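You operate a simulated robot arm through the tools that you are given. There is no shell and no other tool.

You are at the controls of a simulated robot arm. One attempt, no reset.

JOB
Save the job card's new limit, then test washer 30 against it.
Fine: it is hooked up; the card names programme, step and limit; one test.

The check looks at the end state, three seconds after you hand in, the way a careful person would. Anything else that was tipped, shoved, dropped, spilled or broken makes it a failure.

ROBOT AND FRAMES
A 6-joint arm with a two-finger parallel gripper, fixed in place. Base frame: the origin is on the floor under the middle of its stand, x ahead of it, y to its left, z up. Units: cm, degrees, N and s.
With the tool pointing down near the work surface it reaches from about 14 to 92 cm from the base axis. Its first joint turns from -166.0 to 166.0 degrees. Payload 3.91 kg.
The tool frame sits at the grasp point between the pads (the TCP): z along the fingers, y along the line on which they close. The tips reach 3 cm beyond it. Largest opening 11 cm; finger width 2, thickness 1; the body of the gripper, 4.8 by 11.2 cm, starts 5.5 cm behind the TCP.
Orientation is told as [roll, pitch, yaw] about the base's x, y, z axes, in that order, counted from this pose: with the fingers straight down and closing along the base's y, the tool's x points along the base's -x, its y along +y and its z along -z.

CONTROLS
- The arm moves only by the tool jog_arm. Its argument "plan" is a list of rows, each an object of numbers (a shift or turn left out is 0, a gripper value left out holds the last): "x", "y", "z": the shift along the tool's x, y, z in units of 300 mm (1.0 is 300 mm); "wx", "wy", "wz": the turn, a rotation vector about the tool's x, y, z in units of 90 degrees (1.0 is 90 degrees); "hand": the gripper command, from -1 (fully open) to 1 (shut), values between in proportion. In form: [{"x": .., "y": .., "z": .., "wx": .., "wy": .., "wz": .., "hand": ..}, ...]. A call has 1 to 20 rows; each row is the pose to reach, as a shift and turn from the pose commanded when the call began, along the tool's axes at that moment. A call with a number of a shift or a turn outside -1 to 1 is refused whole. Rows are played at 5 a second. More than 5 cm and 8.6 degrees between two rows, or a gripper value outside its range, and nothing of the call is played. Where a pose cannot be reached the arm comes as near as it can. A force on the tool above 40 N (or 10 N above the force at the start of the call, whichever is more), or a blocked arm, ends the call early, and 0.2 s more pass. The fingers move at their own pace (about 15.3 cm/s each) and stop on an object; they squeeze with about 24 N. The grip force told is the motor's: it shows also when the fingers shut on nothing. Time passes only in rows, and 0.2 s behind the last, so rows that repeat a pose let the fingers close. The reply holds the time, the measured pose of the TCP, the force on the tool along the base axes, the opening and the grip force, in the units named above and with some noise, with the torque about the TCP (base axes, N m) and any sound that the robot's microphone picked up.
- Cameras (640 x 400 px; columns grow to the right, rows downward): "scene" is fixed at [40.03, -49.95, 170.83]; the picture's right is [0.97, -0.23, 0.00], its down [-0.14, -0.59, -0.80] and it looks along [0.18, 0.78, -0.60] (base axes); focal length 327 px, centre (320, 200). "wrist" rides on the gripper at [7.2, 1.7, -10.3] in the tool frame; the picture's right is [-0.23, 0.97, 0.00], its down [-0.76, -0.18, -0.62] and it looks along [-0.61, -0.14, 0.78] (tool axes); focal length 222 px, centre (320, 200). There is no depth. A picture from a camera that has moved, and an enlarged one, comes with that camera's place and axes in the base frame and with its lens.
- get_image(camera): a new picture of that camera. No time passes.
- enlarge(camera, box): a new picture of the part [left, top, right, bottom] of that camera's present view, enlarged. No time passes.
- finish_job(): hands the job in; it is judged then, once.

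Places have to be worked out from the pictures, the camera data and where the tool is seen. Open the gripper and draw the arm clear of the work before you hand the job in, unless the task says otherwise.

The tools are called after ">>>" as a command line: name --argument value ..., lists and objects as JSON in quotes. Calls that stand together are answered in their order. jog_arm: Moves the arm, as the interface text tells. Its arguments: {"type":"object","properties":{"plan":{"type":"array","items":{"type":"object","properties":{"x":{"type":"number"},"y":{"type":"number"},"z":{"type":"number"},"wx":{"type":"number"},"wy":{"type":"number"},"wz":{"type":"number"},"hand":{"type":"number"}}}}},"required":["plan"]} The other tools are called the same way: get_image (camera) takes a picture; enlarge (camera, box) takes an enlarged picture of a part of a camera's view; finish_job () hands the job in.

At the start:

```text
time: 0.0
eef_pos: [33.57, 39.71, 124.17]
tool_rot: [0.1, -0.1, 0.1]
wrist_force: [-0.5, 0.2, 0.1]
moment: [-0.01, 0.0, -0.02]
width: 10.99
gripper_force: 0.1
```

scene: 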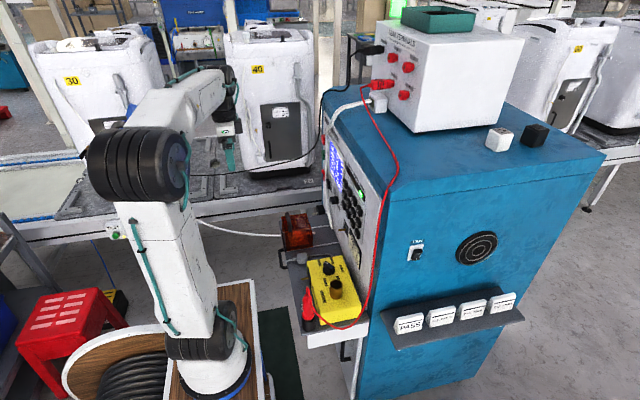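
wrist: 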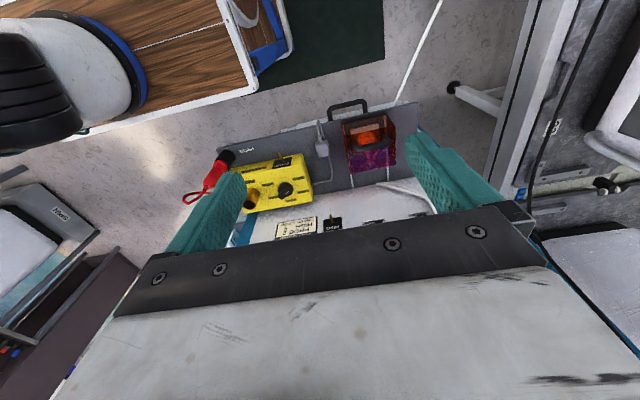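

I'll start by enlarging the key parts of the scene to find the card, the tester panel and its controls.

>>> enlarge --camera "scene" --box '[310, 110, 410, 220]'

>>> enlarge --camera "scene" --box '[270, 190, 400, 340]'

>>> enlarge --camera "scene" --box '[340, 0, 560, 140]'

>>> enlarge --camera "scene" --box '[370, 220, 530, 350]'

>>> enlarge --camera "wrist" --box '[180, 90, 440, 250]'

>>> enlarge --camera "scene" --box '[0, 10, 340, 220]'

```text
3.64 times, centred on (360, 165) of scene
camera zoom: at [40.03, -49.95, 170.83], right [0.97, -0.23, 0.0], down [-0.14, -0.59, -0.8], along [0.18, 0.78, -0.6], focal length 1188 px, centre (174, 327)
```

zoom: 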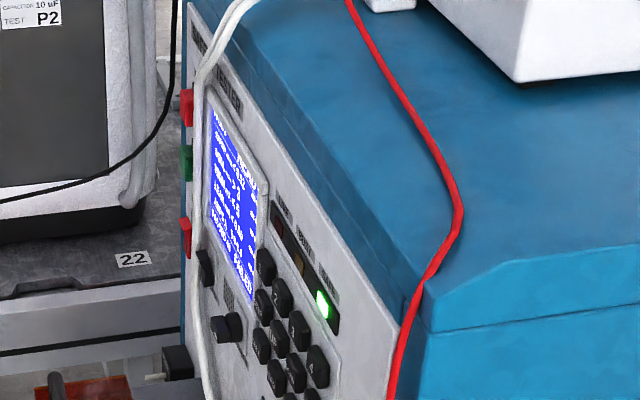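

```text
2.67 times, centred on (335, 265) of scene
camera zoom: at [40.03, -49.95, 170.83], right [0.97, -0.23, 0.0], down [-0.14, -0.59, -0.8], along [0.18, 0.78, -0.6], focal length 871 px, centre (280, 27)
```

zoom: 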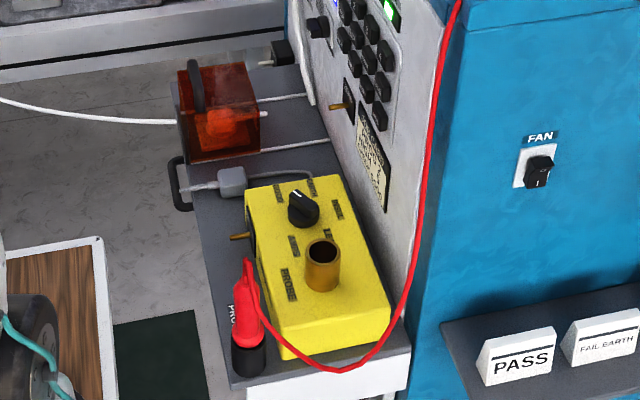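

```text
2.86 times, centred on (450, 70) of scene
camera zoom: at [40.03, -49.95, 170.83], right [0.97, -0.23, 0.0], down [-0.14, -0.59, -0.8], along [0.18, 0.78, -0.6], focal length 933 px, centre (-51, 571)
```

zoom: 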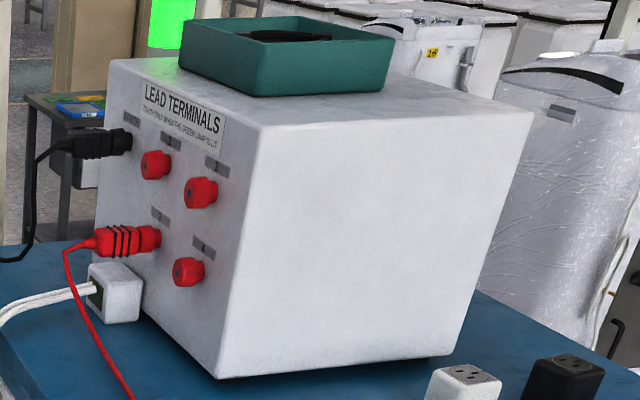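

```text
3.08 times, centred on (450, 285) of scene
camera zoom: at [40.03, -49.95, 170.83], right [0.97, -0.23, 0.0], down [-0.14, -0.59, -0.8], along [0.18, 0.78, -0.6], focal length 1005 px, centre (-80, -62)
```

zoom: 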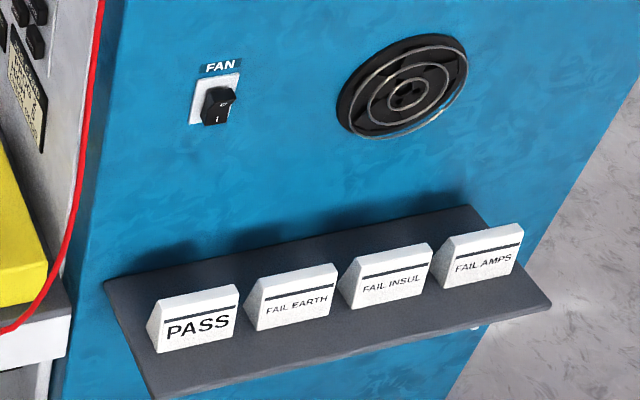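

```text
2.46 times, centred on (310, 170) of wrist
camera zoom: at [26.24, 41.26, 134.49], right [0.23, 0.97, 0.0], down [0.76, -0.18, 0.62], along [0.61, -0.14, -0.78], focal length 547 px, centre (345, 274)
```

zoom: 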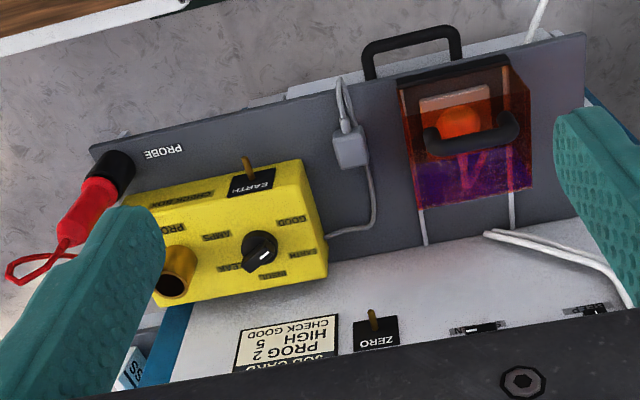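

```text
1.88 times, centred on (170, 115) of scene
camera zoom: at [40.03, -49.95, 170.83], right [0.97, -0.23, 0.0], down [-0.14, -0.59, -0.8], along [0.18, 0.78, -0.6], focal length 615 px, centre (602, 360)
```

zoom: 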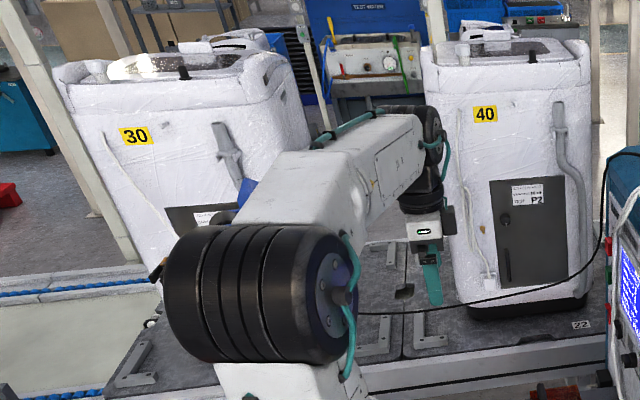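

The card reads roughly "PROG 2 / HIGH 5 / CHECK GOOD" and sits around (70, 24, 90) on a panel facing the robot. I'll back the tool off a little and tilt it so the wrist camera looks squarely at the panel.

>>> jog_arm --plan '[{"x": 0.04, "y": -0.05, "wy": -0.07}, {"x": 0.08, "y": -0.1, "wy": -0.14}, {"x": 0.12, "y": -0.15, "wy": -0.21}, {"x": 0.16, "y": -0.2, "wy": -0.28}, {"x": 0.2, "y": -0.25, "wy": -0.35}, {"x": 0.2, "y": -0.3, "wy": -0.4}, {"x": 0.2, "y": -0.35, "wy": -0.4}]'

>>> get_image --camera "wrist"

>>> get_image --camera "scene"

```text
time: 1.4
eef_pos: [33.26, 31.06, 125.88]
tool_rot: [3.0, -33.7, -11.6]
wrist_force: [0.0, -0.4, -0.3]
moment: [0.02, -0.01, -0.01]
width: 11.01
gripper_force: 0.1
stopped in row 6: the arm was blocked; the commanded pose is now the measured one
```

```text
taken
camera wrist: at [21.82, 34.46, 130.45], right [0.35, 0.92, 0.17], down [0.24, -0.26, 0.93], along [0.9, -0.29, -0.32], focal length 222 px, centre (320, 200)
```

wrist: 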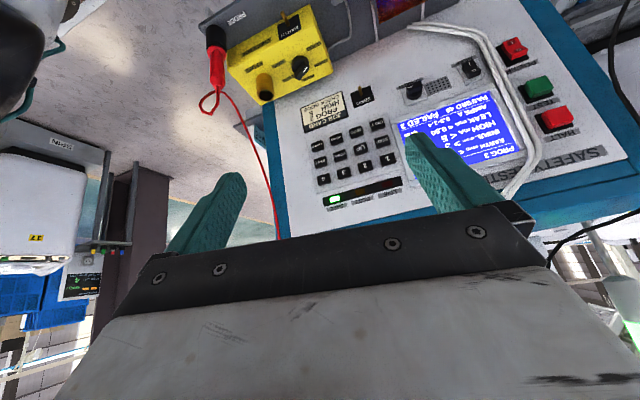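

```text
taken
```

scene: 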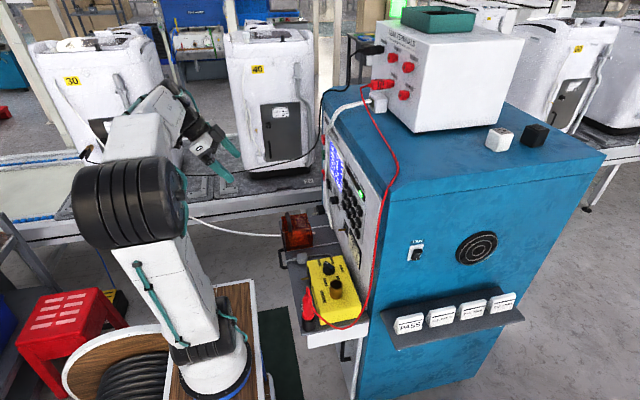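

The arm stopped at a folding limit, but the panel is now in view (upside-down in the wrist picture). I'll enlarge it to read everything.

>>> enlarge --camera "wrist" --box '[380, 20, 600, 210]'

>>> enlarge --camera "wrist" --box '[280, 70, 420, 220]'

>>> enlarge --camera "wrist" --box '[190, 0, 350, 120]'

>>> enlarge --camera "wrist" --box '[390, 80, 530, 180]'

```text
2.11 times, centred on (490, 115) of wrist
camera zoom: at [21.82, 34.46, 130.45], right [0.35, 0.92, 0.17], down [0.24, -0.26, 0.93], along [0.9, -0.29, -0.32], focal length 468 px, centre (-38, 379)
```

zoom: 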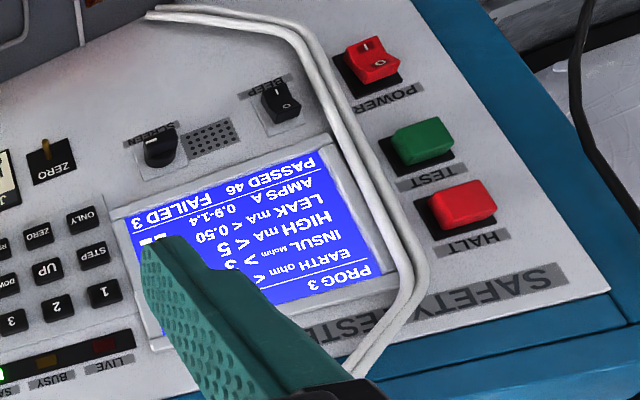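

```text
2.67 times, centred on (350, 145) of wrist
camera zoom: at [21.82, 34.46, 130.45], right [0.35, 0.92, 0.17], down [0.24, -0.26, 0.93], along [0.9, -0.29, -0.32], focal length 592 px, centre (240, 347)
```

zoom: 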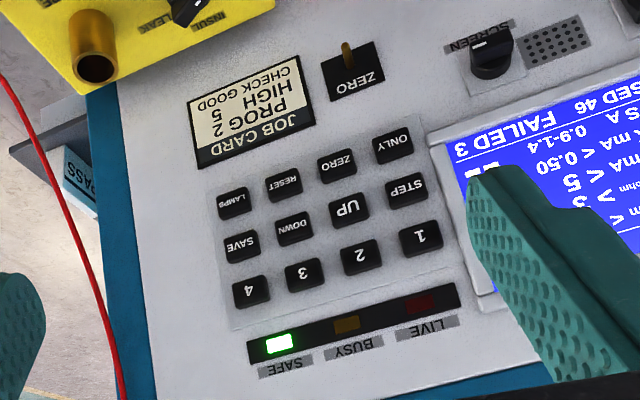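

```text
3.33 times, centred on (270, 60) of wrist
camera zoom: at [21.82, 34.46, 130.45], right [0.35, 0.92, 0.17], down [0.24, -0.26, 0.93], along [0.9, -0.29, -0.32], focal length 740 px, centre (487, 667)
```

zoom: 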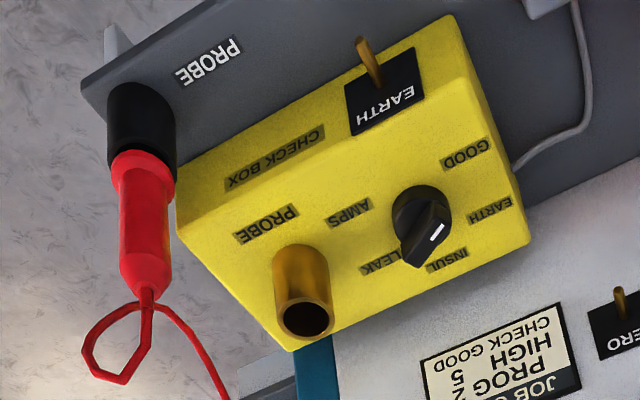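

```text
4.00 times, centred on (460, 130) of wrist
camera zoom: at [21.82, 34.46, 130.45], right [0.35, 0.92, 0.17], down [0.24, -0.26, 0.93], along [0.9, -0.29, -0.32], focal length 888 px, centre (-240, 480)
```

zoom: 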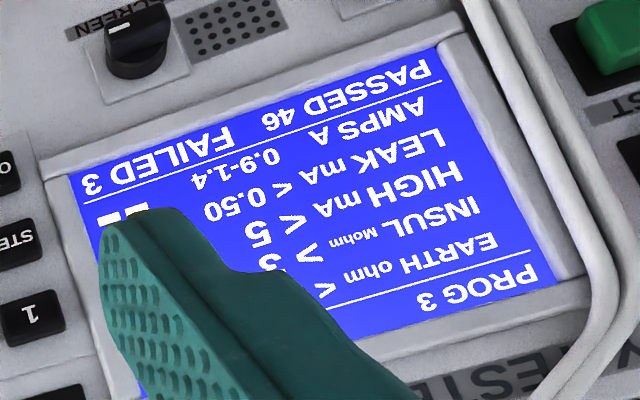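

The panel stands vertically at about x≈69: keys 1–4 at z≈109, STEP/UP/DOWN/SAVE at z≈104, ONLY/ZERO/RESET/LAMPS at z≈100; the green TEST button is near (68, 65, 105). It is presently on PROG 3. I'll look at the rest of the scene for the hook-up before touching anything.

>>> enlarge --camera "scene" --box '[20, 20, 180, 180]'

>>> enlarge --camera "scene" --box '[180, 20, 380, 200]'

>>> enlarge --camera "scene" --box '[180, 180, 350, 280]'

>>> enlarge --camera "wrist" --box '[340, 0, 640, 160]'

```text
2.50 times, centred on (100, 100) of scene
camera zoom: at [40.03, -49.95, 170.83], right [0.97, -0.23, 0.0], down [-0.14, -0.59, -0.8], along [0.18, 0.78, -0.6], focal length 817 px, centre (870, 450)
```

zoom: 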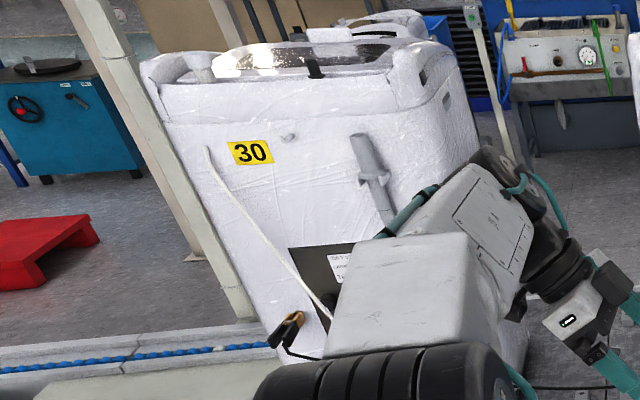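

```text
2.22 times, centred on (280, 110) of scene
camera zoom: at [40.03, -49.95, 170.83], right [0.97, -0.23, 0.0], down [-0.14, -0.59, -0.8], along [0.18, 0.78, -0.6], focal length 726 px, centre (409, 400)
```

zoom: 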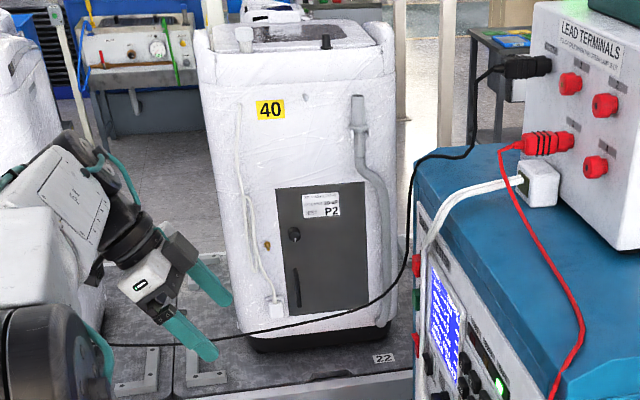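

```text
3.76 times, centred on (265, 230) of scene
camera zoom: at [40.03, -49.95, 170.83], right [0.97, -0.23, 0.0], down [-0.14, -0.59, -0.8], along [0.18, 0.78, -0.6], focal length 1230 px, centre (527, 87)
```

zoom: 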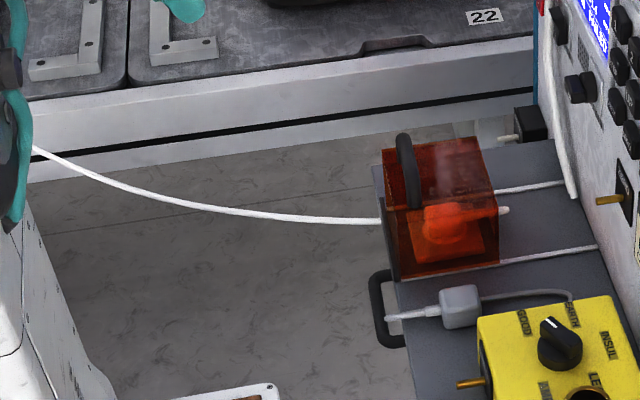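

```text
2.13 times, centred on (490, 80) of wrist
camera zoom: at [21.82, 34.46, 130.45], right [0.35, 0.92, 0.17], down [0.24, -0.26, 0.93], along [0.9, -0.29, -0.32], focal length 474 px, centre (-43, 456)
```

zoom: 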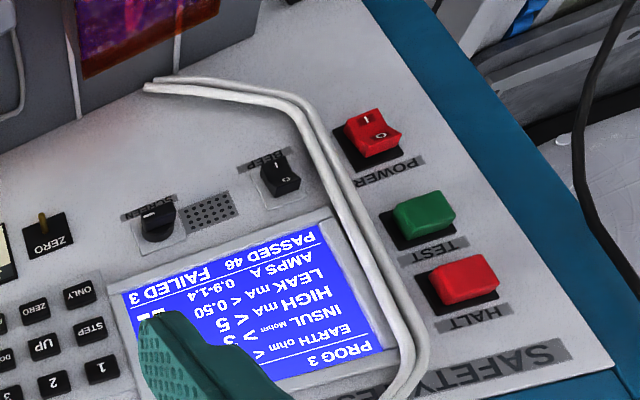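

Washer 30 has the black clip and its white mains lead running into the covered orange socket box, so the hook-up looks right. I'll move forward a bit and tilt the tool to 60° to free the folded arm and check that a near-horizontal tool is reachable.

>>> jog_arm --plan '[{"x": -0.041, "y": 0.018, "z": 0.075, "wx": -0.012, "wy": -0.058, "wz": -0.019}, {"x": -0.082, "y": 0.035, "z": 0.15, "wx": -0.025, "wy": -0.116, "wz": -0.038}, {"x": -0.122, "y": 0.053, "z": 0.226, "wx": -0.037, "wy": -0.173, "wz": -0.058}, {"x": -0.163, "y": 0.07, "z": 0.3, "wx": -0.05, "wy": -0.231, "wz": -0.077}, {"x": -0.204, "y": 0.088, "z": 0.377, "wx": -0.062, "wy": -0.289, "wz": -0.096}, {"x": -0.204, "y": 0.088, "z": 0.377, "wx": -0.062, "wy": -0.289, "wz": -0.096}]'

>>> get_image --camera "wrist"

>>> get_image --camera "scene"

```text
time: 2.8
eef_pos: [44.76, 31.79, 119.24]
tool_rot: [-2.5, -60.3, 2.5]
wrist_force: [0.0, -1.0, 0.7]
moment: [0.04, 0.02, 0.01]
width: 10.98
gripper_force: 0.1
```

```text
taken
camera wrist: at [32.14, 33.3, 117.96], right [0.11, 0.98, 0.18], down [-0.16, -0.16, 0.97], along [0.98, -0.13, 0.14], focal length 222 px, centre (320, 200)
```

wrist: 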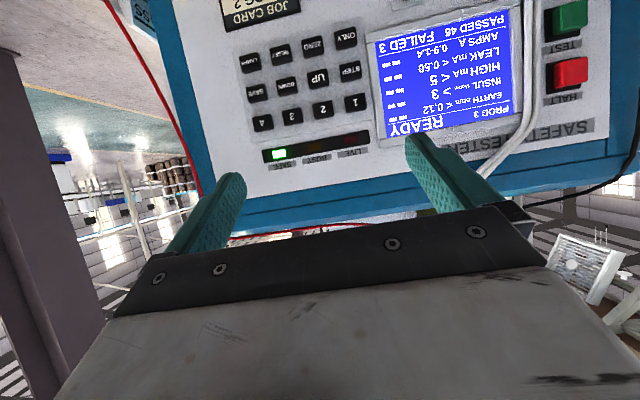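

```text
taken
```

scene: 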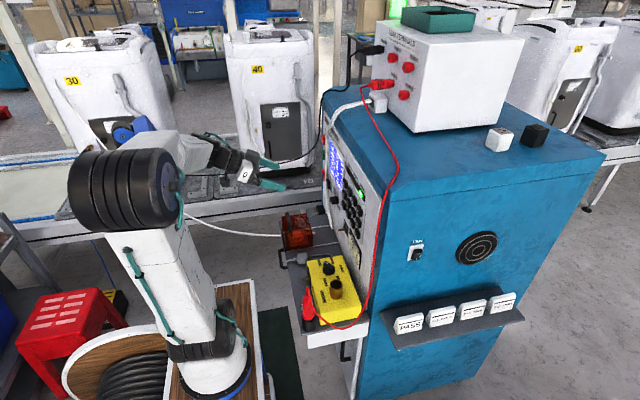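

The view is excellent now: the screen reads "PROG 3 … READY". I'll enlarge the screen and washer 30's card to read the details.

>>> enlarge --camera "wrist" --box '[360, 0, 530, 140]'

>>> enlarge --camera "wrist" --box '[210, 0, 390, 170]'

>>> enlarge --camera "scene" --box '[60, 60, 160, 160]'

>>> enlarge --camera "wrist" --box '[500, 0, 640, 140]'

```text
2.86 times, centred on (445, 70) of wrist
camera zoom: at [32.14, 33.3, 117.96], right [0.11, 0.98, 0.18], down [-0.16, -0.16, 0.97], along [0.98, -0.13, 0.14], focal length 635 px, centre (-37, 571)
```

zoom: 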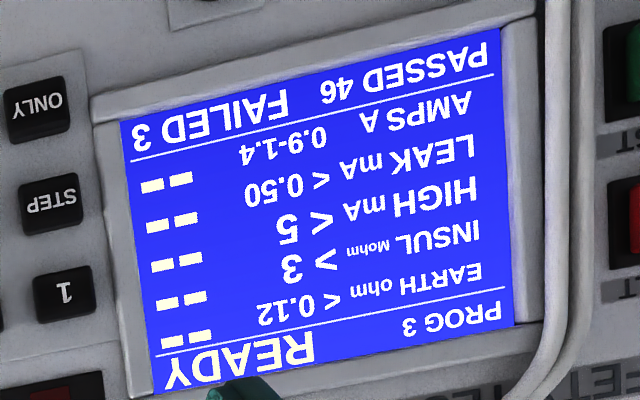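

```text
2.35 times, centred on (300, 85) of wrist
camera zoom: at [32.14, 33.3, 117.96], right [0.11, 0.98, 0.18], down [-0.16, -0.16, 0.97], along [0.98, -0.13, 0.14], focal length 523 px, centre (367, 471)
```

zoom: 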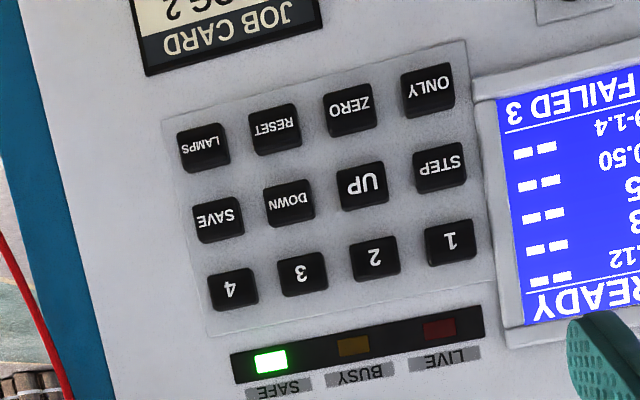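

```text
4.00 times, centred on (110, 110) of scene
camera zoom: at [40.03, -49.95, 170.83], right [0.97, -0.23, 0.0], down [-0.14, -0.59, -0.8], along [0.18, 0.78, -0.6], focal length 1307 px, centre (1160, 560)
```

zoom: 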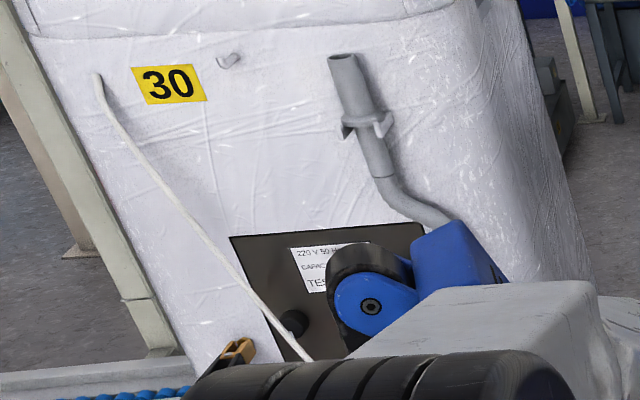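

```text
2.86 times, centred on (570, 70) of wrist
camera zoom: at [32.14, 33.3, 117.96], right [0.11, 0.98, 0.18], down [-0.16, -0.16, 0.97], along [0.98, -0.13, 0.14], focal length 635 px, centre (-394, 571)
```

zoom: 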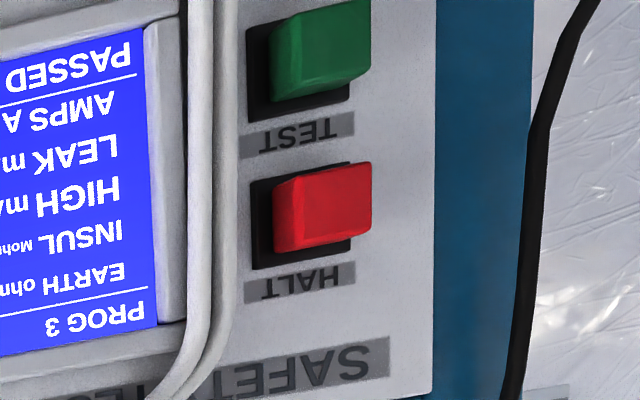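

The display is on PROG 3, all limits idle, READY. I'll close the fingers to make a poker and go to a horizontal tool in front of key "2" (≈ y 31.5, z 109), stopping well short of the panel.

>>> jog_arm --plan '[{"x": 0.024, "y": -0.002, "z": 0.073, "wy": -0.056, "hand": 1}, {"x": 0.047, "y": -0.003, "z": 0.146, "wy": -0.111, "hand": 1}, {"x": 0.071, "y": -0.005, "z": 0.218, "wy": -0.167, "hand": 1}, {"x": 0.095, "y": -0.007, "z": 0.291, "wy": -0.222, "hand": 1}, {"x": 0.118, "y": -0.008, "z": 0.364, "wy": -0.278, "hand": 1}, {"x": 0.142, "y": -0.01, "z": 0.437, "wy": -0.333, "hand": 1}, {"x": 0.142, "y": -0.01, "z": 0.437, "wy": -0.333, "hand": 1}]'

>>> get_image --camera "wrist"

>>> get_image --camera "scene"

```text
time: 4.4
eef_pos: [54.26, 31.15, 108.95]
tool_rot: [-103.9, -88.8, 104.2]
wrist_force: [0.1, 0.1, 0.1]
moment: [-0.01, 0.02, 0.02]
width: 0.02
gripper_force: 23.9
```

```text
taken
camera wrist: at [43.71, 32.58, 101.51], right [-0.01, 0.98, 0.21], down [-0.63, -0.16, 0.76], along [0.78, -0.12, 0.61], focal length 222 px, centre (320, 200)
```

wrist: 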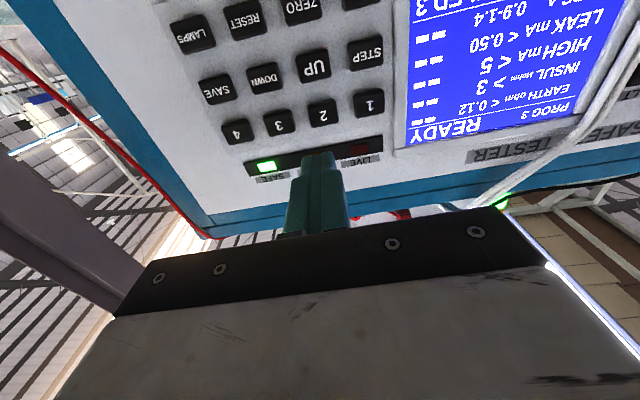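

```text
taken
```

scene: 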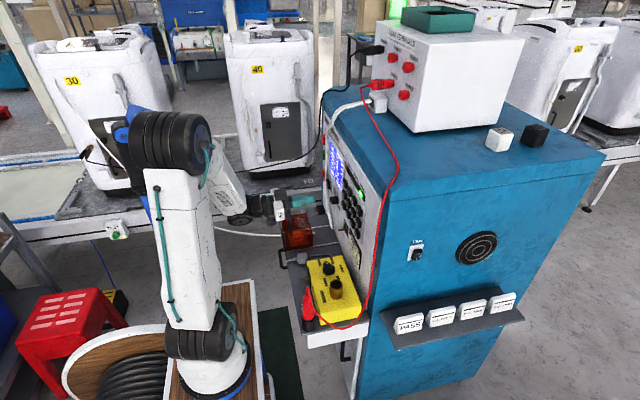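

The tool is horizontal, pointing +x, with the fingertips lined up on key "2" (y≈31.3, z≈109). I'll close to about 2 cm off the keys and look.

>>> jog_arm --plan '[{"z": 0.1, "hand": 1}, {"z": 0.2, "hand": 1}, {"z": 0.28, "hand": 1}, {"z": 0.28, "hand": 1}]'

>>> get_image --camera "wrist"

>>> enlarge --camera "scene" --box '[260, 150, 400, 250]'

```text
time: 5.4
eef_pos: [62.62, 31.38, 108.91]
tool_rot: [-101.3, -88.8, 101.7]
wrist_force: [0.4, -0.2, 0.4]
moment: [-0.01, 0.02, -0.01]
width: 0.0
gripper_force: 24.1
```

```text
taken
camera wrist: at [52.2, 32.75, 101.56], right [-0.01, 0.98, 0.21], down [-0.63, -0.16, 0.76], along [0.78, -0.12, 0.61], focal length 222 px, centre (320, 200)
```

wrist: 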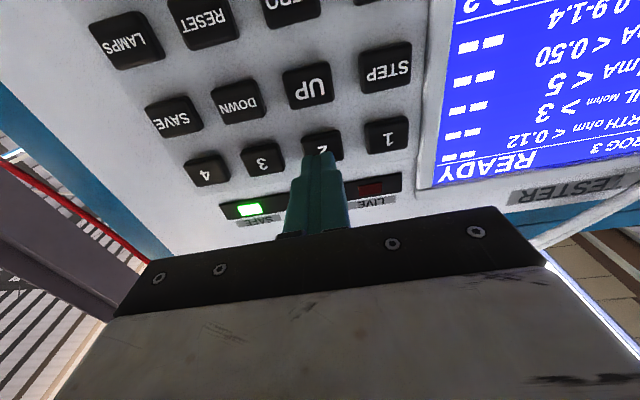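

```text
4.00 times, centred on (330, 200) of scene
camera zoom: at [40.03, -49.95, 170.83], right [0.97, -0.23, 0.0], down [-0.14, -0.59, -0.8], along [0.18, 0.78, -0.6], focal length 1307 px, centre (280, 200)
```

zoom: 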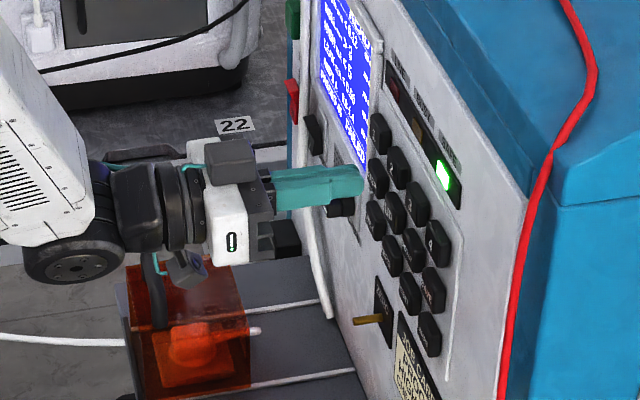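

The tip is at about x=65.6 and centred on "2". I'll creep forward in small steps, using this harmless key to find the key's contact depth.

>>> jog_arm --plan '[{"z": 0.02, "hand": 1}, {"z": 0.04, "hand": 1}, {"z": 0.05, "hand": 1}, {"z": 0.06, "hand": 1}]'

>>> get_image --camera "wrist"

```text
time: 6.4
eef_pos: [64.4, 31.25, 108.99]
tool_rot: [-101.6, -88.7, 102.0]
wrist_force: [-0.6, -0.2, -0.7]
moment: [0.0, -0.02, 0.03]
width: 0.02
gripper_force: 24.4
```

```text
taken
camera wrist: at [53.93, 32.68, 101.7], right [-0.01, 0.98, 0.21], down [-0.63, -0.16, 0.76], along [0.78, -0.12, 0.61], focal length 222 px, centre (320, 200)
```

wrist: 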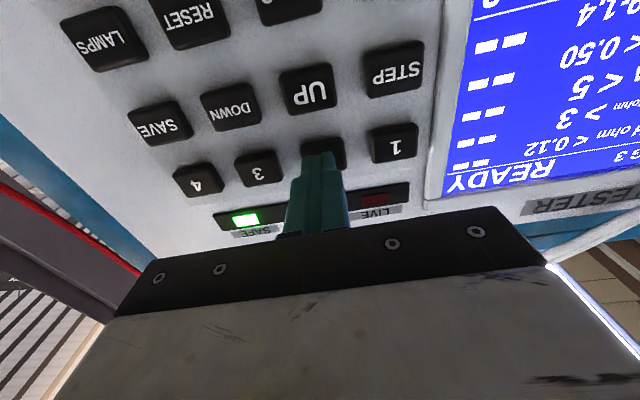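

No contact yet at tip x≈67.4. I'll continue in finer steps.

>>> jog_arm --plan '[{"z": 0.005, "hand": 1}, {"z": 0.01, "hand": 1}, {"z": 0.015, "hand": 1}, {"z": 0.02, "hand": 1}]'

>>> get_image --camera "wrist"

```text
time: 7.4
eef_pos: [64.94, 31.24, 109.05]
tool_rot: [-100.7, -88.7, 101.1]
wrist_force: [-0.3, 0.3, 0.1]
moment: [0.01, 0.0, -0.01]
width: 0.01
gripper_force: 23.8
```

```text
taken
camera wrist: at [54.49, 32.64, 101.62], right [-0.01, 0.98, 0.21], down [-0.63, -0.16, 0.76], along [0.78, -0.12, 0.61], focal length 222 px, centre (320, 200)
```

wrist: 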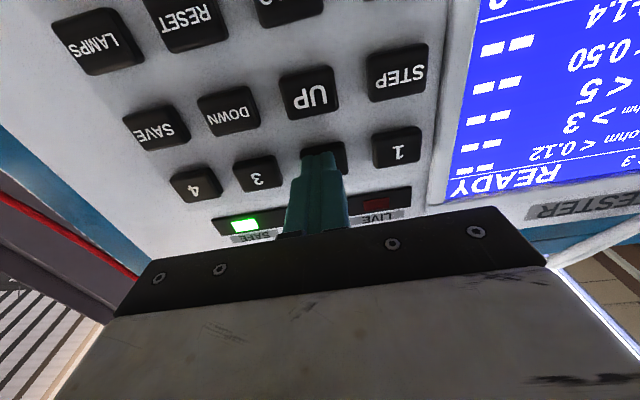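

Tip x≈67.9 and still free. I'll keep creeping.

>>> jog_arm --plan '[{"z": 0.005, "hand": 1}, {"z": 0.01, "hand": 1}, {"z": 0.015, "hand": 1}, {"z": 0.02, "hand": 1}]'

>>> get_image --camera "wrist"

```text
time: 8.4
eef_pos: [65.51, 31.2, 109.14]
tool_rot: [-100.7, -88.7, 101.0]
wrist_force: [-1.6, -0.7, -1.2]
moment: [0.03, 0.08, -0.04]
width: 0.0
gripper_force: 24.2
heard: click
```

```text
taken
camera wrist: at [55.07, 32.64, 101.71], right [-0.01, 0.98, 0.21], down [-0.63, -0.16, 0.76], along [0.78, -0.12, 0.61], focal length 222 px, centre (320, 200)
```

wrist: 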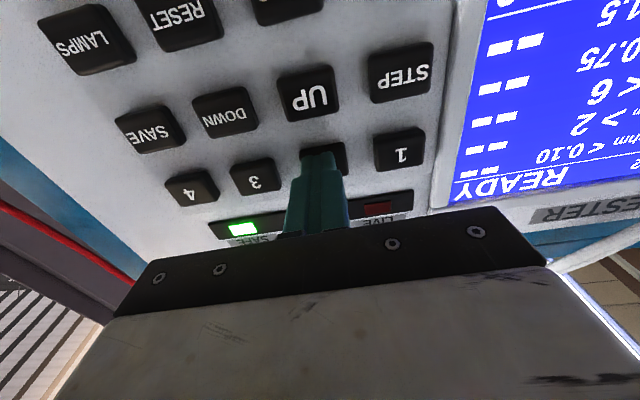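

Click heard at TCP x≈65.5; the display changed to programme 2 (HIGH < 6). I'll retract and read the whole screen.

>>> jog_arm --plan '[{"z": -0.05, "hand": 1}, {"z": -0.1, "hand": 1}, {"z": -0.2, "hand": 1}, {"z": -0.3, "hand": 1}, {"z": -0.3, "hand": 1}]'

>>> enlarge --camera "wrist" --box '[380, 0, 640, 160]'

>>> get_image --camera "wrist"

```text
time: 9.6
eef_pos: [56.35, 31.18, 108.92]
tool_rot: [-101.9, -88.7, 102.3]
wrist_force: [0.2, 0.3, -0.4]
moment: [0.02, 0.0, -0.01]
width: 0.0
gripper_force: 24.0
```

```text
2.46 times, centred on (510, 80) of wrist
camera zoom: at [46.0, 32.54, 101.57], right [-0.01, 0.98, 0.21], down [-0.63, -0.16, 0.76], along [0.78, -0.12, 0.61], focal length 547 px, centre (-148, 495)
```

zoom: 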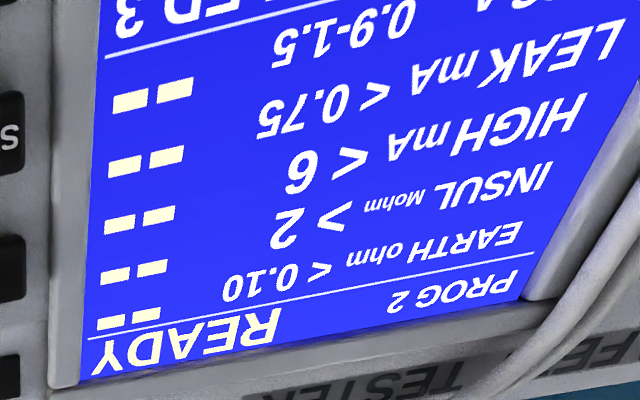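

```text
taken
camera wrist: at [46.0, 32.54, 101.57], right [-0.01, 0.98, 0.21], down [-0.63, -0.16, 0.76], along [0.78, -0.12, 0.61], focal length 222 px, centre (320, 200)
```

wrist: 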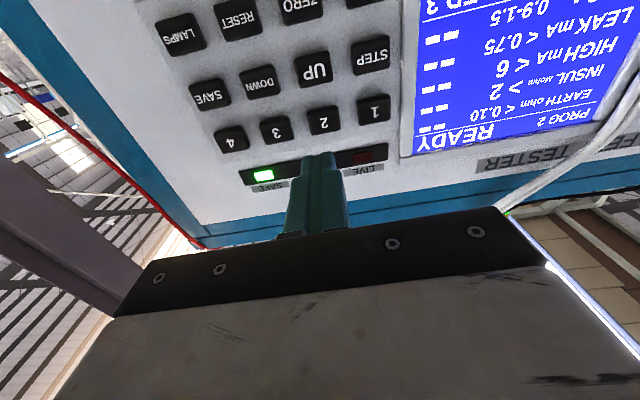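

Programme 2 is selected, with HIGH < 6 (the card wants 5). Next I move to STEP (y≈36.5, z≈104.5) and stop short of it.

>>> jog_arm --plan '[{"x": 0.05, "y": 0.06, "z": 0.05, "hand": 1}, {"x": 0.1, "y": 0.12, "z": 0.1, "hand": 1}, {"x": 0.147, "y": 0.177, "z": 0.16, "hand": 1}, {"x": 0.147, "y": 0.177, "z": 0.22, "hand": 1}, {"x": 0.147, "y": 0.177, "z": 0.22, "hand": 1}]'

>>> get_image --camera "wrist"

>>> enlarge --camera "scene" --box '[290, 130, 390, 230]'

```text
time: 10.8
eef_pos: [63.14, 36.61, 104.61]
tool_rot: [-102.1, -88.6, 102.3]
wrist_force: [0.1, 0.4, 1.4]
moment: [0.0, -0.04, -0.03]
width: 0.03
gripper_force: 24.1
```

```text
taken
camera wrist: at [52.71, 37.93, 97.25], right [-0.01, 0.98, 0.21], down [-0.63, -0.16, 0.76], along [0.78, -0.12, 0.61], focal length 222 px, centre (320, 200)
```

wrist: 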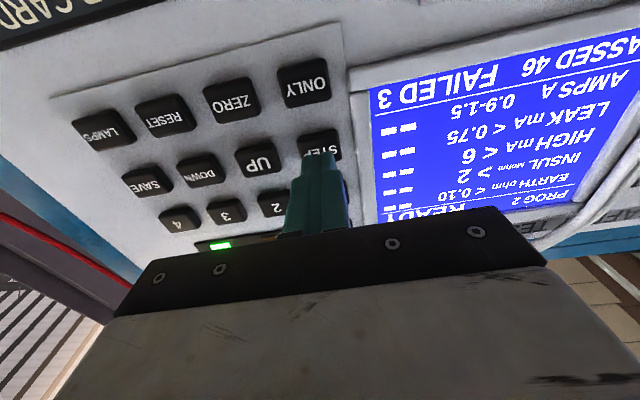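

```text
4.00 times, centred on (340, 180) of scene
camera zoom: at [40.03, -49.95, 170.83], right [0.97, -0.23, 0.0], down [-0.14, -0.59, -0.8], along [0.18, 0.78, -0.6], focal length 1307 px, centre (240, 280)
```

zoom: 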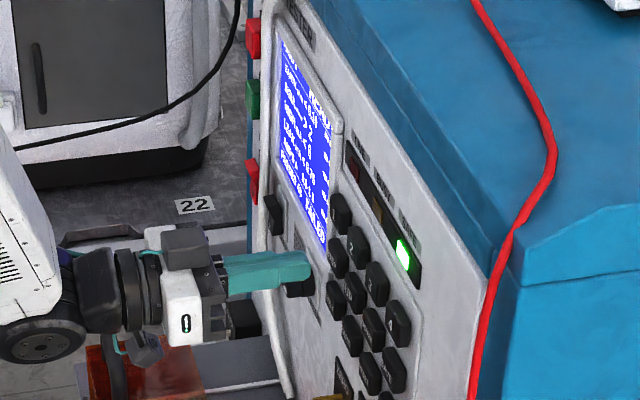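

The tip is lined up with STEP. One press: forward about 2.5 cm and straight back.

>>> jog_arm --plan '[{"z": 0.04, "hand": 1}, {"z": 0.06, "hand": 1}, {"z": 0.072, "hand": 1}, {"z": 0.082, "hand": 1}, {"z": 0.06, "hand": 1}, {"z": 0.03, "hand": 1}, {"z": 0.0, "hand": 1}]'

>>> get_image --camera "wrist"

>>> enlarge --camera "wrist" --box '[350, 20, 640, 220]'

```text
time: 12.4
eef_pos: [63.21, 36.59, 104.63]
tool_rot: [-102.3, -88.7, 102.5]
wrist_force: [-0.1, 0.8, 0.7]
moment: [0.03, 0.0, 0.01]
width: 0.0
gripper_force: 24.0
heard: click
```

```text
taken
camera wrist: at [52.68, 37.91, 97.23], right [-0.01, 0.98, 0.21], down [-0.63, -0.16, 0.76], along [0.78, -0.12, 0.61], focal length 222 px, centre (320, 200)
```

wrist: 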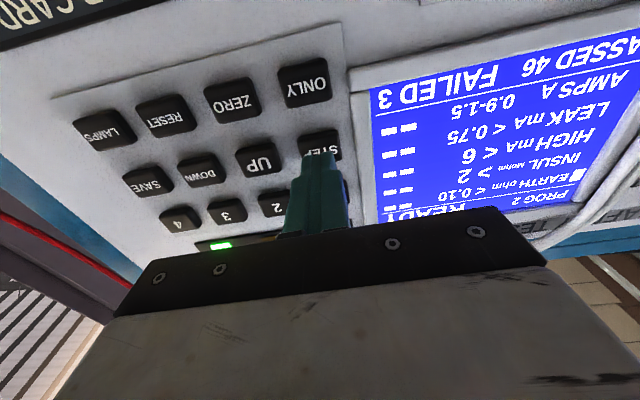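

```text
2.00 times, centred on (495, 120) of wrist
camera zoom: at [52.68, 37.91, 97.23], right [-0.01, 0.98, 0.21], down [-0.63, -0.16, 0.76], along [0.78, -0.12, 0.61], focal length 444 px, centre (-30, 360)
```

zoom: 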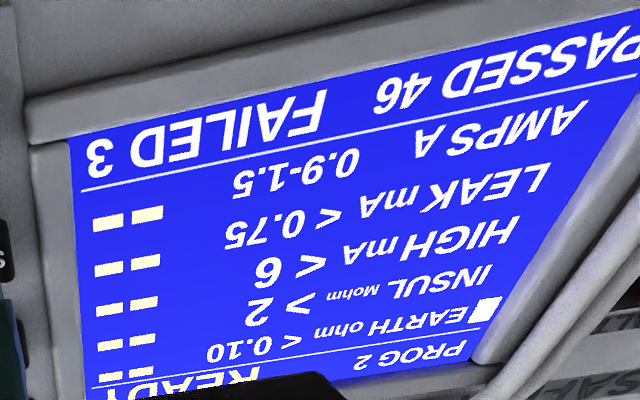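

The cursor square now stands at EARTH. Two more STEP presses should take it to INSUL and then HIGH; one at a time.

>>> jog_arm --plan '[{"z": 0.04, "hand": 1}, {"z": 0.06, "hand": 1}, {"z": 0.072, "hand": 1}, {"z": 0.082, "hand": 1}, {"z": 0.06, "hand": 1}, {"z": 0.03, "hand": 1}, {"z": 0.0, "hand": 1}]'

>>> enlarge --camera "wrist" --box '[350, 20, 640, 220]'

```text
time: 14.0
eef_pos: [63.1, 36.48, 104.5]
tool_rot: [-102.2, -88.6, 102.6]
wrist_force: [0.0, -0.1, 0.3]
moment: [-0.04, -0.04, 0.01]
width: 0.02
gripper_force: 24.0
heard: click
```

```text
2.00 times, centred on (495, 120) of wrist
camera zoom: at [52.7, 37.93, 97.16], right [-0.01, 0.98, 0.21], down [-0.63, -0.16, 0.76], along [0.78, -0.12, 0.61], focal length 444 px, centre (-30, 360)
```

zoom: 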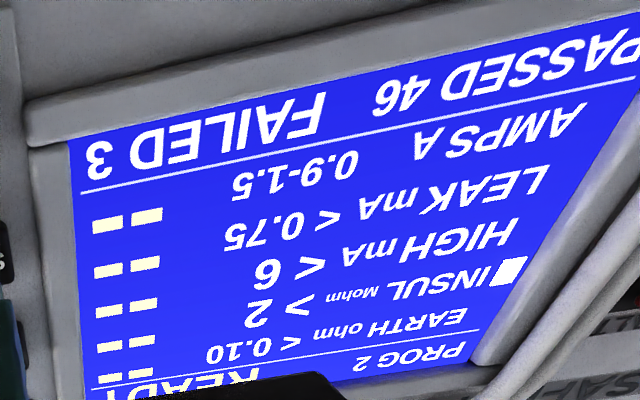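

The cursor is at INSUL; one more STEP press for HIGH.

>>> jog_arm --plan '[{"z": 0.04, "hand": 1}, {"z": 0.06, "hand": 1}, {"z": 0.072, "hand": 1}, {"z": 0.082, "hand": 1}, {"z": 0.06, "hand": 1}, {"z": 0.03, "hand": 1}, {"z": 0.0, "hand": 1}]'

>>> enlarge --camera "wrist" --box '[350, 20, 640, 220]'

```text
time: 15.6
eef_pos: [63.07, 36.51, 104.56]
tool_rot: [-102.1, -88.7, 102.5]
wrist_force: [0.0, 0.1, -1.0]
moment: [0.03, -0.01, 0.02]
width: 0.03
gripper_force: 24.1
heard: click
```

```text
2.00 times, centred on (495, 120) of wrist
camera zoom: at [52.75, 37.93, 97.18], right [-0.01, 0.98, 0.21], down [-0.63, -0.16, 0.76], along [0.78, -0.12, 0.61], focal length 444 px, centre (-30, 360)
```

zoom: 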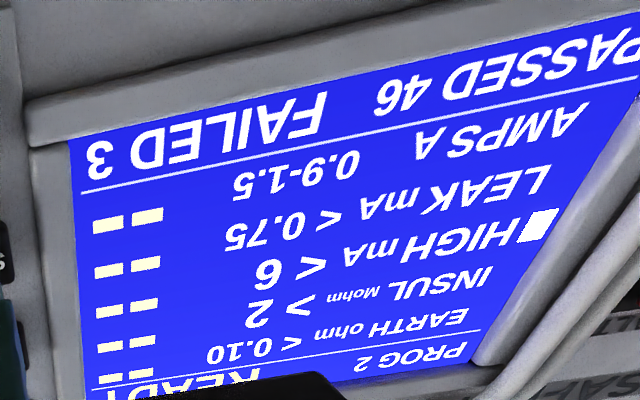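

The cursor is at HIGH (< 6). Now I back off slightly and shift 10 cm right to DOWN (y≈26.5, z≈104.5).

>>> jog_arm --plan '[{"z": -0.06, "hand": 1}, {"y": -0.11, "z": -0.06, "hand": 1}, {"y": -0.22, "z": -0.06, "hand": 1}, {"y": -0.335, "z": -0.06, "hand": 1}, {"y": -0.335, "z": 0.0, "hand": 1}, {"y": -0.335, "z": 0.0, "hand": 1}]'

>>> get_image --camera "wrist"

>>> enlarge --camera "scene" --box '[290, 130, 390, 230]'

```text
time: 17.0
eef_pos: [63.26, 26.31, 104.61]
tool_rot: [-101.5, -88.8, 101.8]
wrist_force: [0.1, 0.1, 0.1]
moment: [-0.03, 0.0, 0.0]
width: 0.0
gripper_force: 24.1
```

```text
taken
camera wrist: at [52.82, 27.79, 97.27], right [-0.01, 0.98, 0.21], down [-0.63, -0.16, 0.76], along [0.78, -0.12, 0.61], focal length 222 px, centre (320, 200)
```

wrist: 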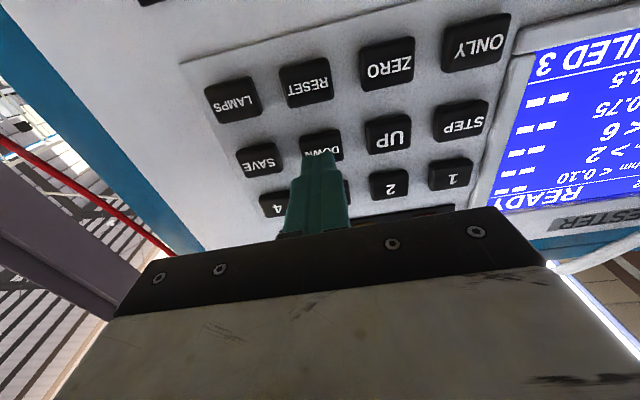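

```text
4.00 times, centred on (340, 180) of scene
camera zoom: at [40.03, -49.95, 170.83], right [0.97, -0.23, 0.0], down [-0.14, -0.59, -0.8], along [0.18, 0.78, -0.6], focal length 1307 px, centre (240, 280)
```

zoom: 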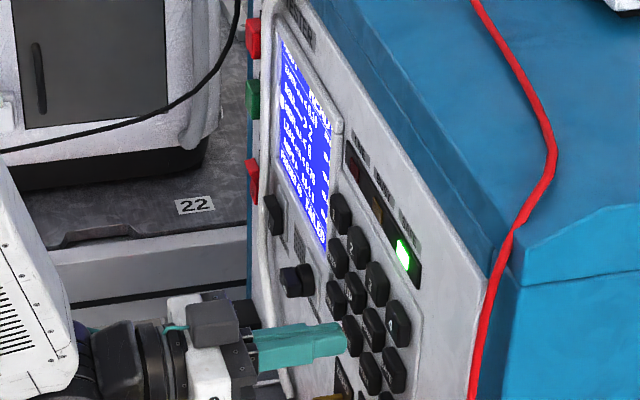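

The tip is on DOWN. One press.

>>> jog_arm --plan '[{"z": 0.04, "hand": 1}, {"z": 0.06, "hand": 1}, {"z": 0.071, "hand": 1}, {"z": 0.08, "hand": 1}, {"z": 0.06, "hand": 1}, {"z": 0.03, "hand": 1}, {"z": 0.0, "hand": 1}]'

>>> enlarge --camera "wrist" --box '[460, 20, 640, 240]'

```text
time: 18.6
eef_pos: [63.29, 26.38, 104.68]
tool_rot: [-101.5, -88.8, 101.6]
wrist_force: [-0.2, 0.2, 0.8]
moment: [0.0, -0.01, 0.01]
width: 0.0
gripper_force: 24.2
heard: click
```

```text
1.82 times, centred on (550, 130) of wrist
camera zoom: at [52.78, 27.76, 97.33], right [-0.01, 0.98, 0.21], down [-0.63, -0.16, 0.76], along [0.78, -0.12, 0.61], focal length 404 px, centre (-98, 327)
```

zoom: 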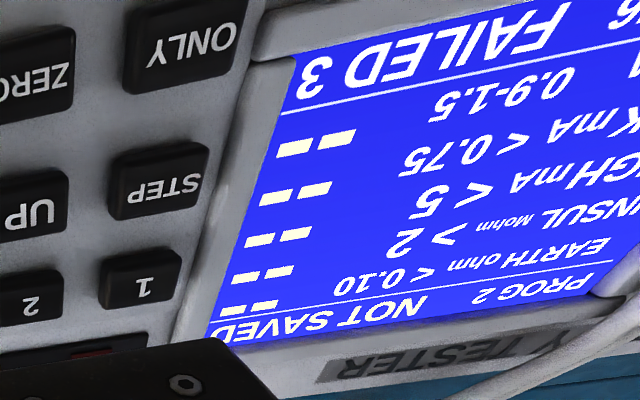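

HIGH now reads < 5, "NOT SAVED". Next I shift 4.9 cm right to SAVE (y≈21.5).

>>> jog_arm --plan '[{"z": -0.05, "hand": 1}, {"y": -0.08, "z": -0.05, "hand": 1}, {"y": -0.162, "z": -0.05, "hand": 1}, {"y": -0.162, "z": 0.0, "hand": 1}, {"y": -0.162, "z": 0.0, "hand": 1}]'

>>> get_image --camera "wrist"

>>> enlarge --camera "wrist" --box '[240, 0, 500, 60]'

```text
time: 19.8
eef_pos: [64.1, 22.64, 104.9]
tool_rot: [-100.8, -88.7, 100.9]
wrist_force: [0.6, -0.1, 0.1]
moment: [-0.02, -0.04, 0.0]
width: 0.01
gripper_force: 24.7
out of reach, approached as far as the arm can: row 3, 4, 5
```

```text
taken
camera wrist: at [53.65, 24.03, 97.53], right [-0.01, 0.98, 0.21], down [-0.63, -0.16, 0.76], along [0.78, -0.13, 0.61], focal length 222 px, centre (320, 200)
```

wrist: 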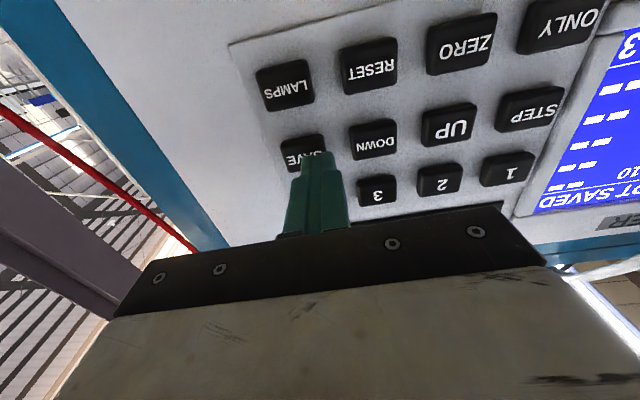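

```text
2.46 times, centred on (370, 30) of wrist
camera zoom: at [53.65, 24.03, 97.53], right [-0.01, 0.98, 0.21], down [-0.63, -0.16, 0.76], along [0.78, -0.13, 0.61], focal length 547 px, centre (197, 618)
```

zoom: 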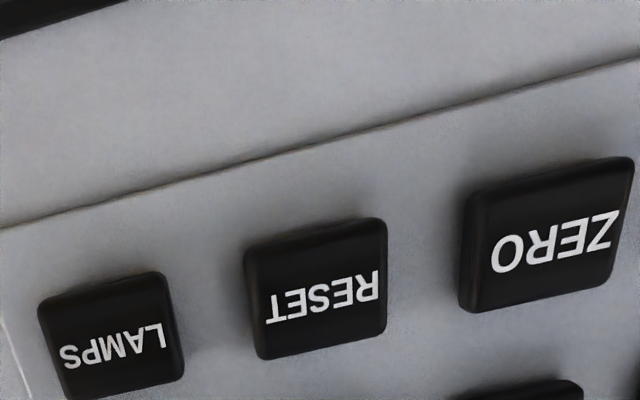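

The arm can't quite reach SAVE with the tool pointing straight ahead (stopped at y≈22.6, x≈64.1). I'll back off toward the reachable area and check where the commanded pose stands before yawing the tool.

>>> jog_arm --plan '[{"z": -0.04, "y": 0.02, "hand": 1}, {"z": -0.08, "y": 0.05, "hand": 1}, {"z": -0.12, "y": 0.08, "hand": 1}, {"z": -0.12, "y": 0.08, "hand": 1}]'

```text
time: 20.8
eef_pos: [60.35, 25.18, 104.82]
tool_rot: [-101.8, -88.7, 102.1]
wrist_force: [0.8, -0.8, 0.2]
moment: [0.03, 0.03, 0.0]
width: 0.02
gripper_force: 24.0
```

The commanded pose follows the reached one. Now I yaw the tool about 16° to the right (tip toward −y) so the wrist stays in reachable space, then shift toward SAVE while still off the panel.

>>> jog_arm --plan '[{"wx": 0.06, "hand": 1}, {"wx": 0.12, "hand": 1}, {"wx": 0.18, "hand": 1}, {"wx": 0.18, "x": 0.005, "y": -0.06, "z": 0.0, "hand": 1}, {"wx": 0.18, "x": 0.01, "y": -0.117, "z": 0.02, "hand": 1}, {"wx": 0.18, "x": 0.01, "y": -0.117, "z": 0.02, "hand": 1}]'

>>> get_image --camera "wrist"

```text
time: 22.2
eef_pos: [60.94, 21.44, 104.57]
tool_rot: [-117.7, -88.7, 101.5]
wrist_force: [0.5, -0.7, 0.0]
moment: [0.01, -0.04, 0.04]
width: 0.02
gripper_force: 23.9
```

```text
taken
camera wrist: at [51.44, 25.81, 97.21], right [0.27, 0.94, 0.21], down [-0.65, 0.02, 0.76], along [0.71, -0.34, 0.62], focal length 222 px, centre (320, 200)
```

wrist: 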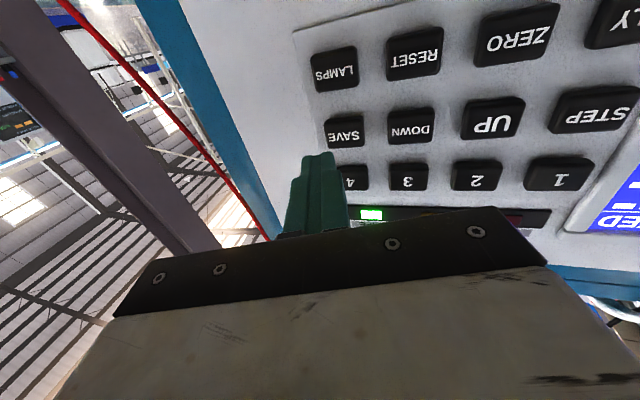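

Reachable with the yaw. SAVE's centre comes out at y≈21.5, z≈104.5. I'll approach to about 2.5 cm short, moving along base x.

>>> jog_arm --plan '[{"x": 0.001, "y": 0.015, "z": 0.03, "hand": 1}, {"x": 0.002, "y": 0.03, "z": 0.059, "hand": 1}, {"x": 0.002, "y": 0.03, "z": 0.059, "hand": 1}]'

>>> get_image --camera "wrist"

>>> enlarge --camera "scene" --box '[290, 150, 390, 250]'

```text
time: 23.0
eef_pos: [62.99, 21.97, 104.44]
tool_rot: [-117.7, -88.7, 101.8]
wrist_force: [-0.2, -0.5, 0.0]
moment: [0.01, 0.0, 0.01]
width: 0.0
gripper_force: 23.5
```

```text
taken
camera wrist: at [53.47, 26.21, 97.14], right [0.27, 0.94, 0.21], down [-0.65, 0.02, 0.76], along [0.71, -0.34, 0.62], focal length 222 px, centre (320, 200)
```

wrist: 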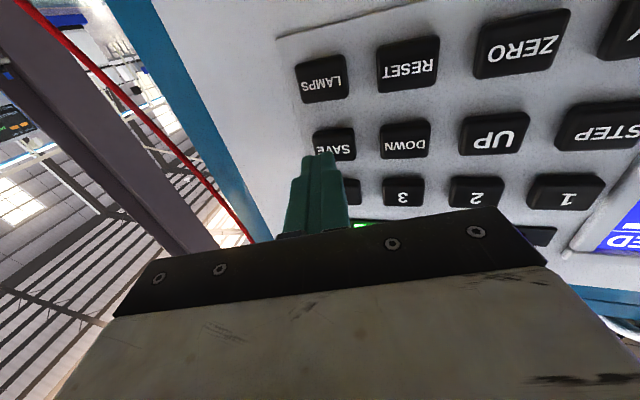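

```text
4.00 times, centred on (340, 200) of scene
camera zoom: at [40.03, -49.95, 170.83], right [0.97, -0.23, 0.0], down [-0.14, -0.59, -0.8], along [0.18, 0.78, -0.6], focal length 1307 px, centre (240, 200)
```

zoom: 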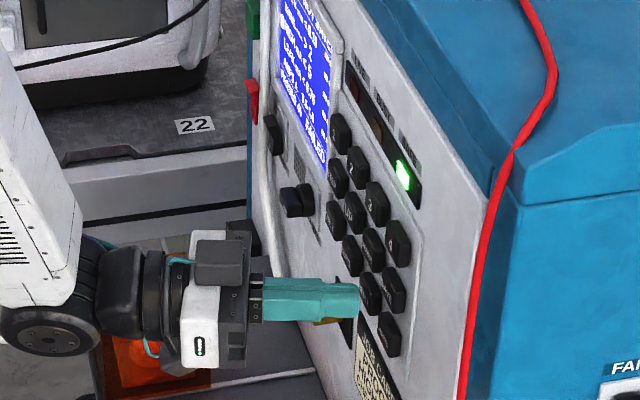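

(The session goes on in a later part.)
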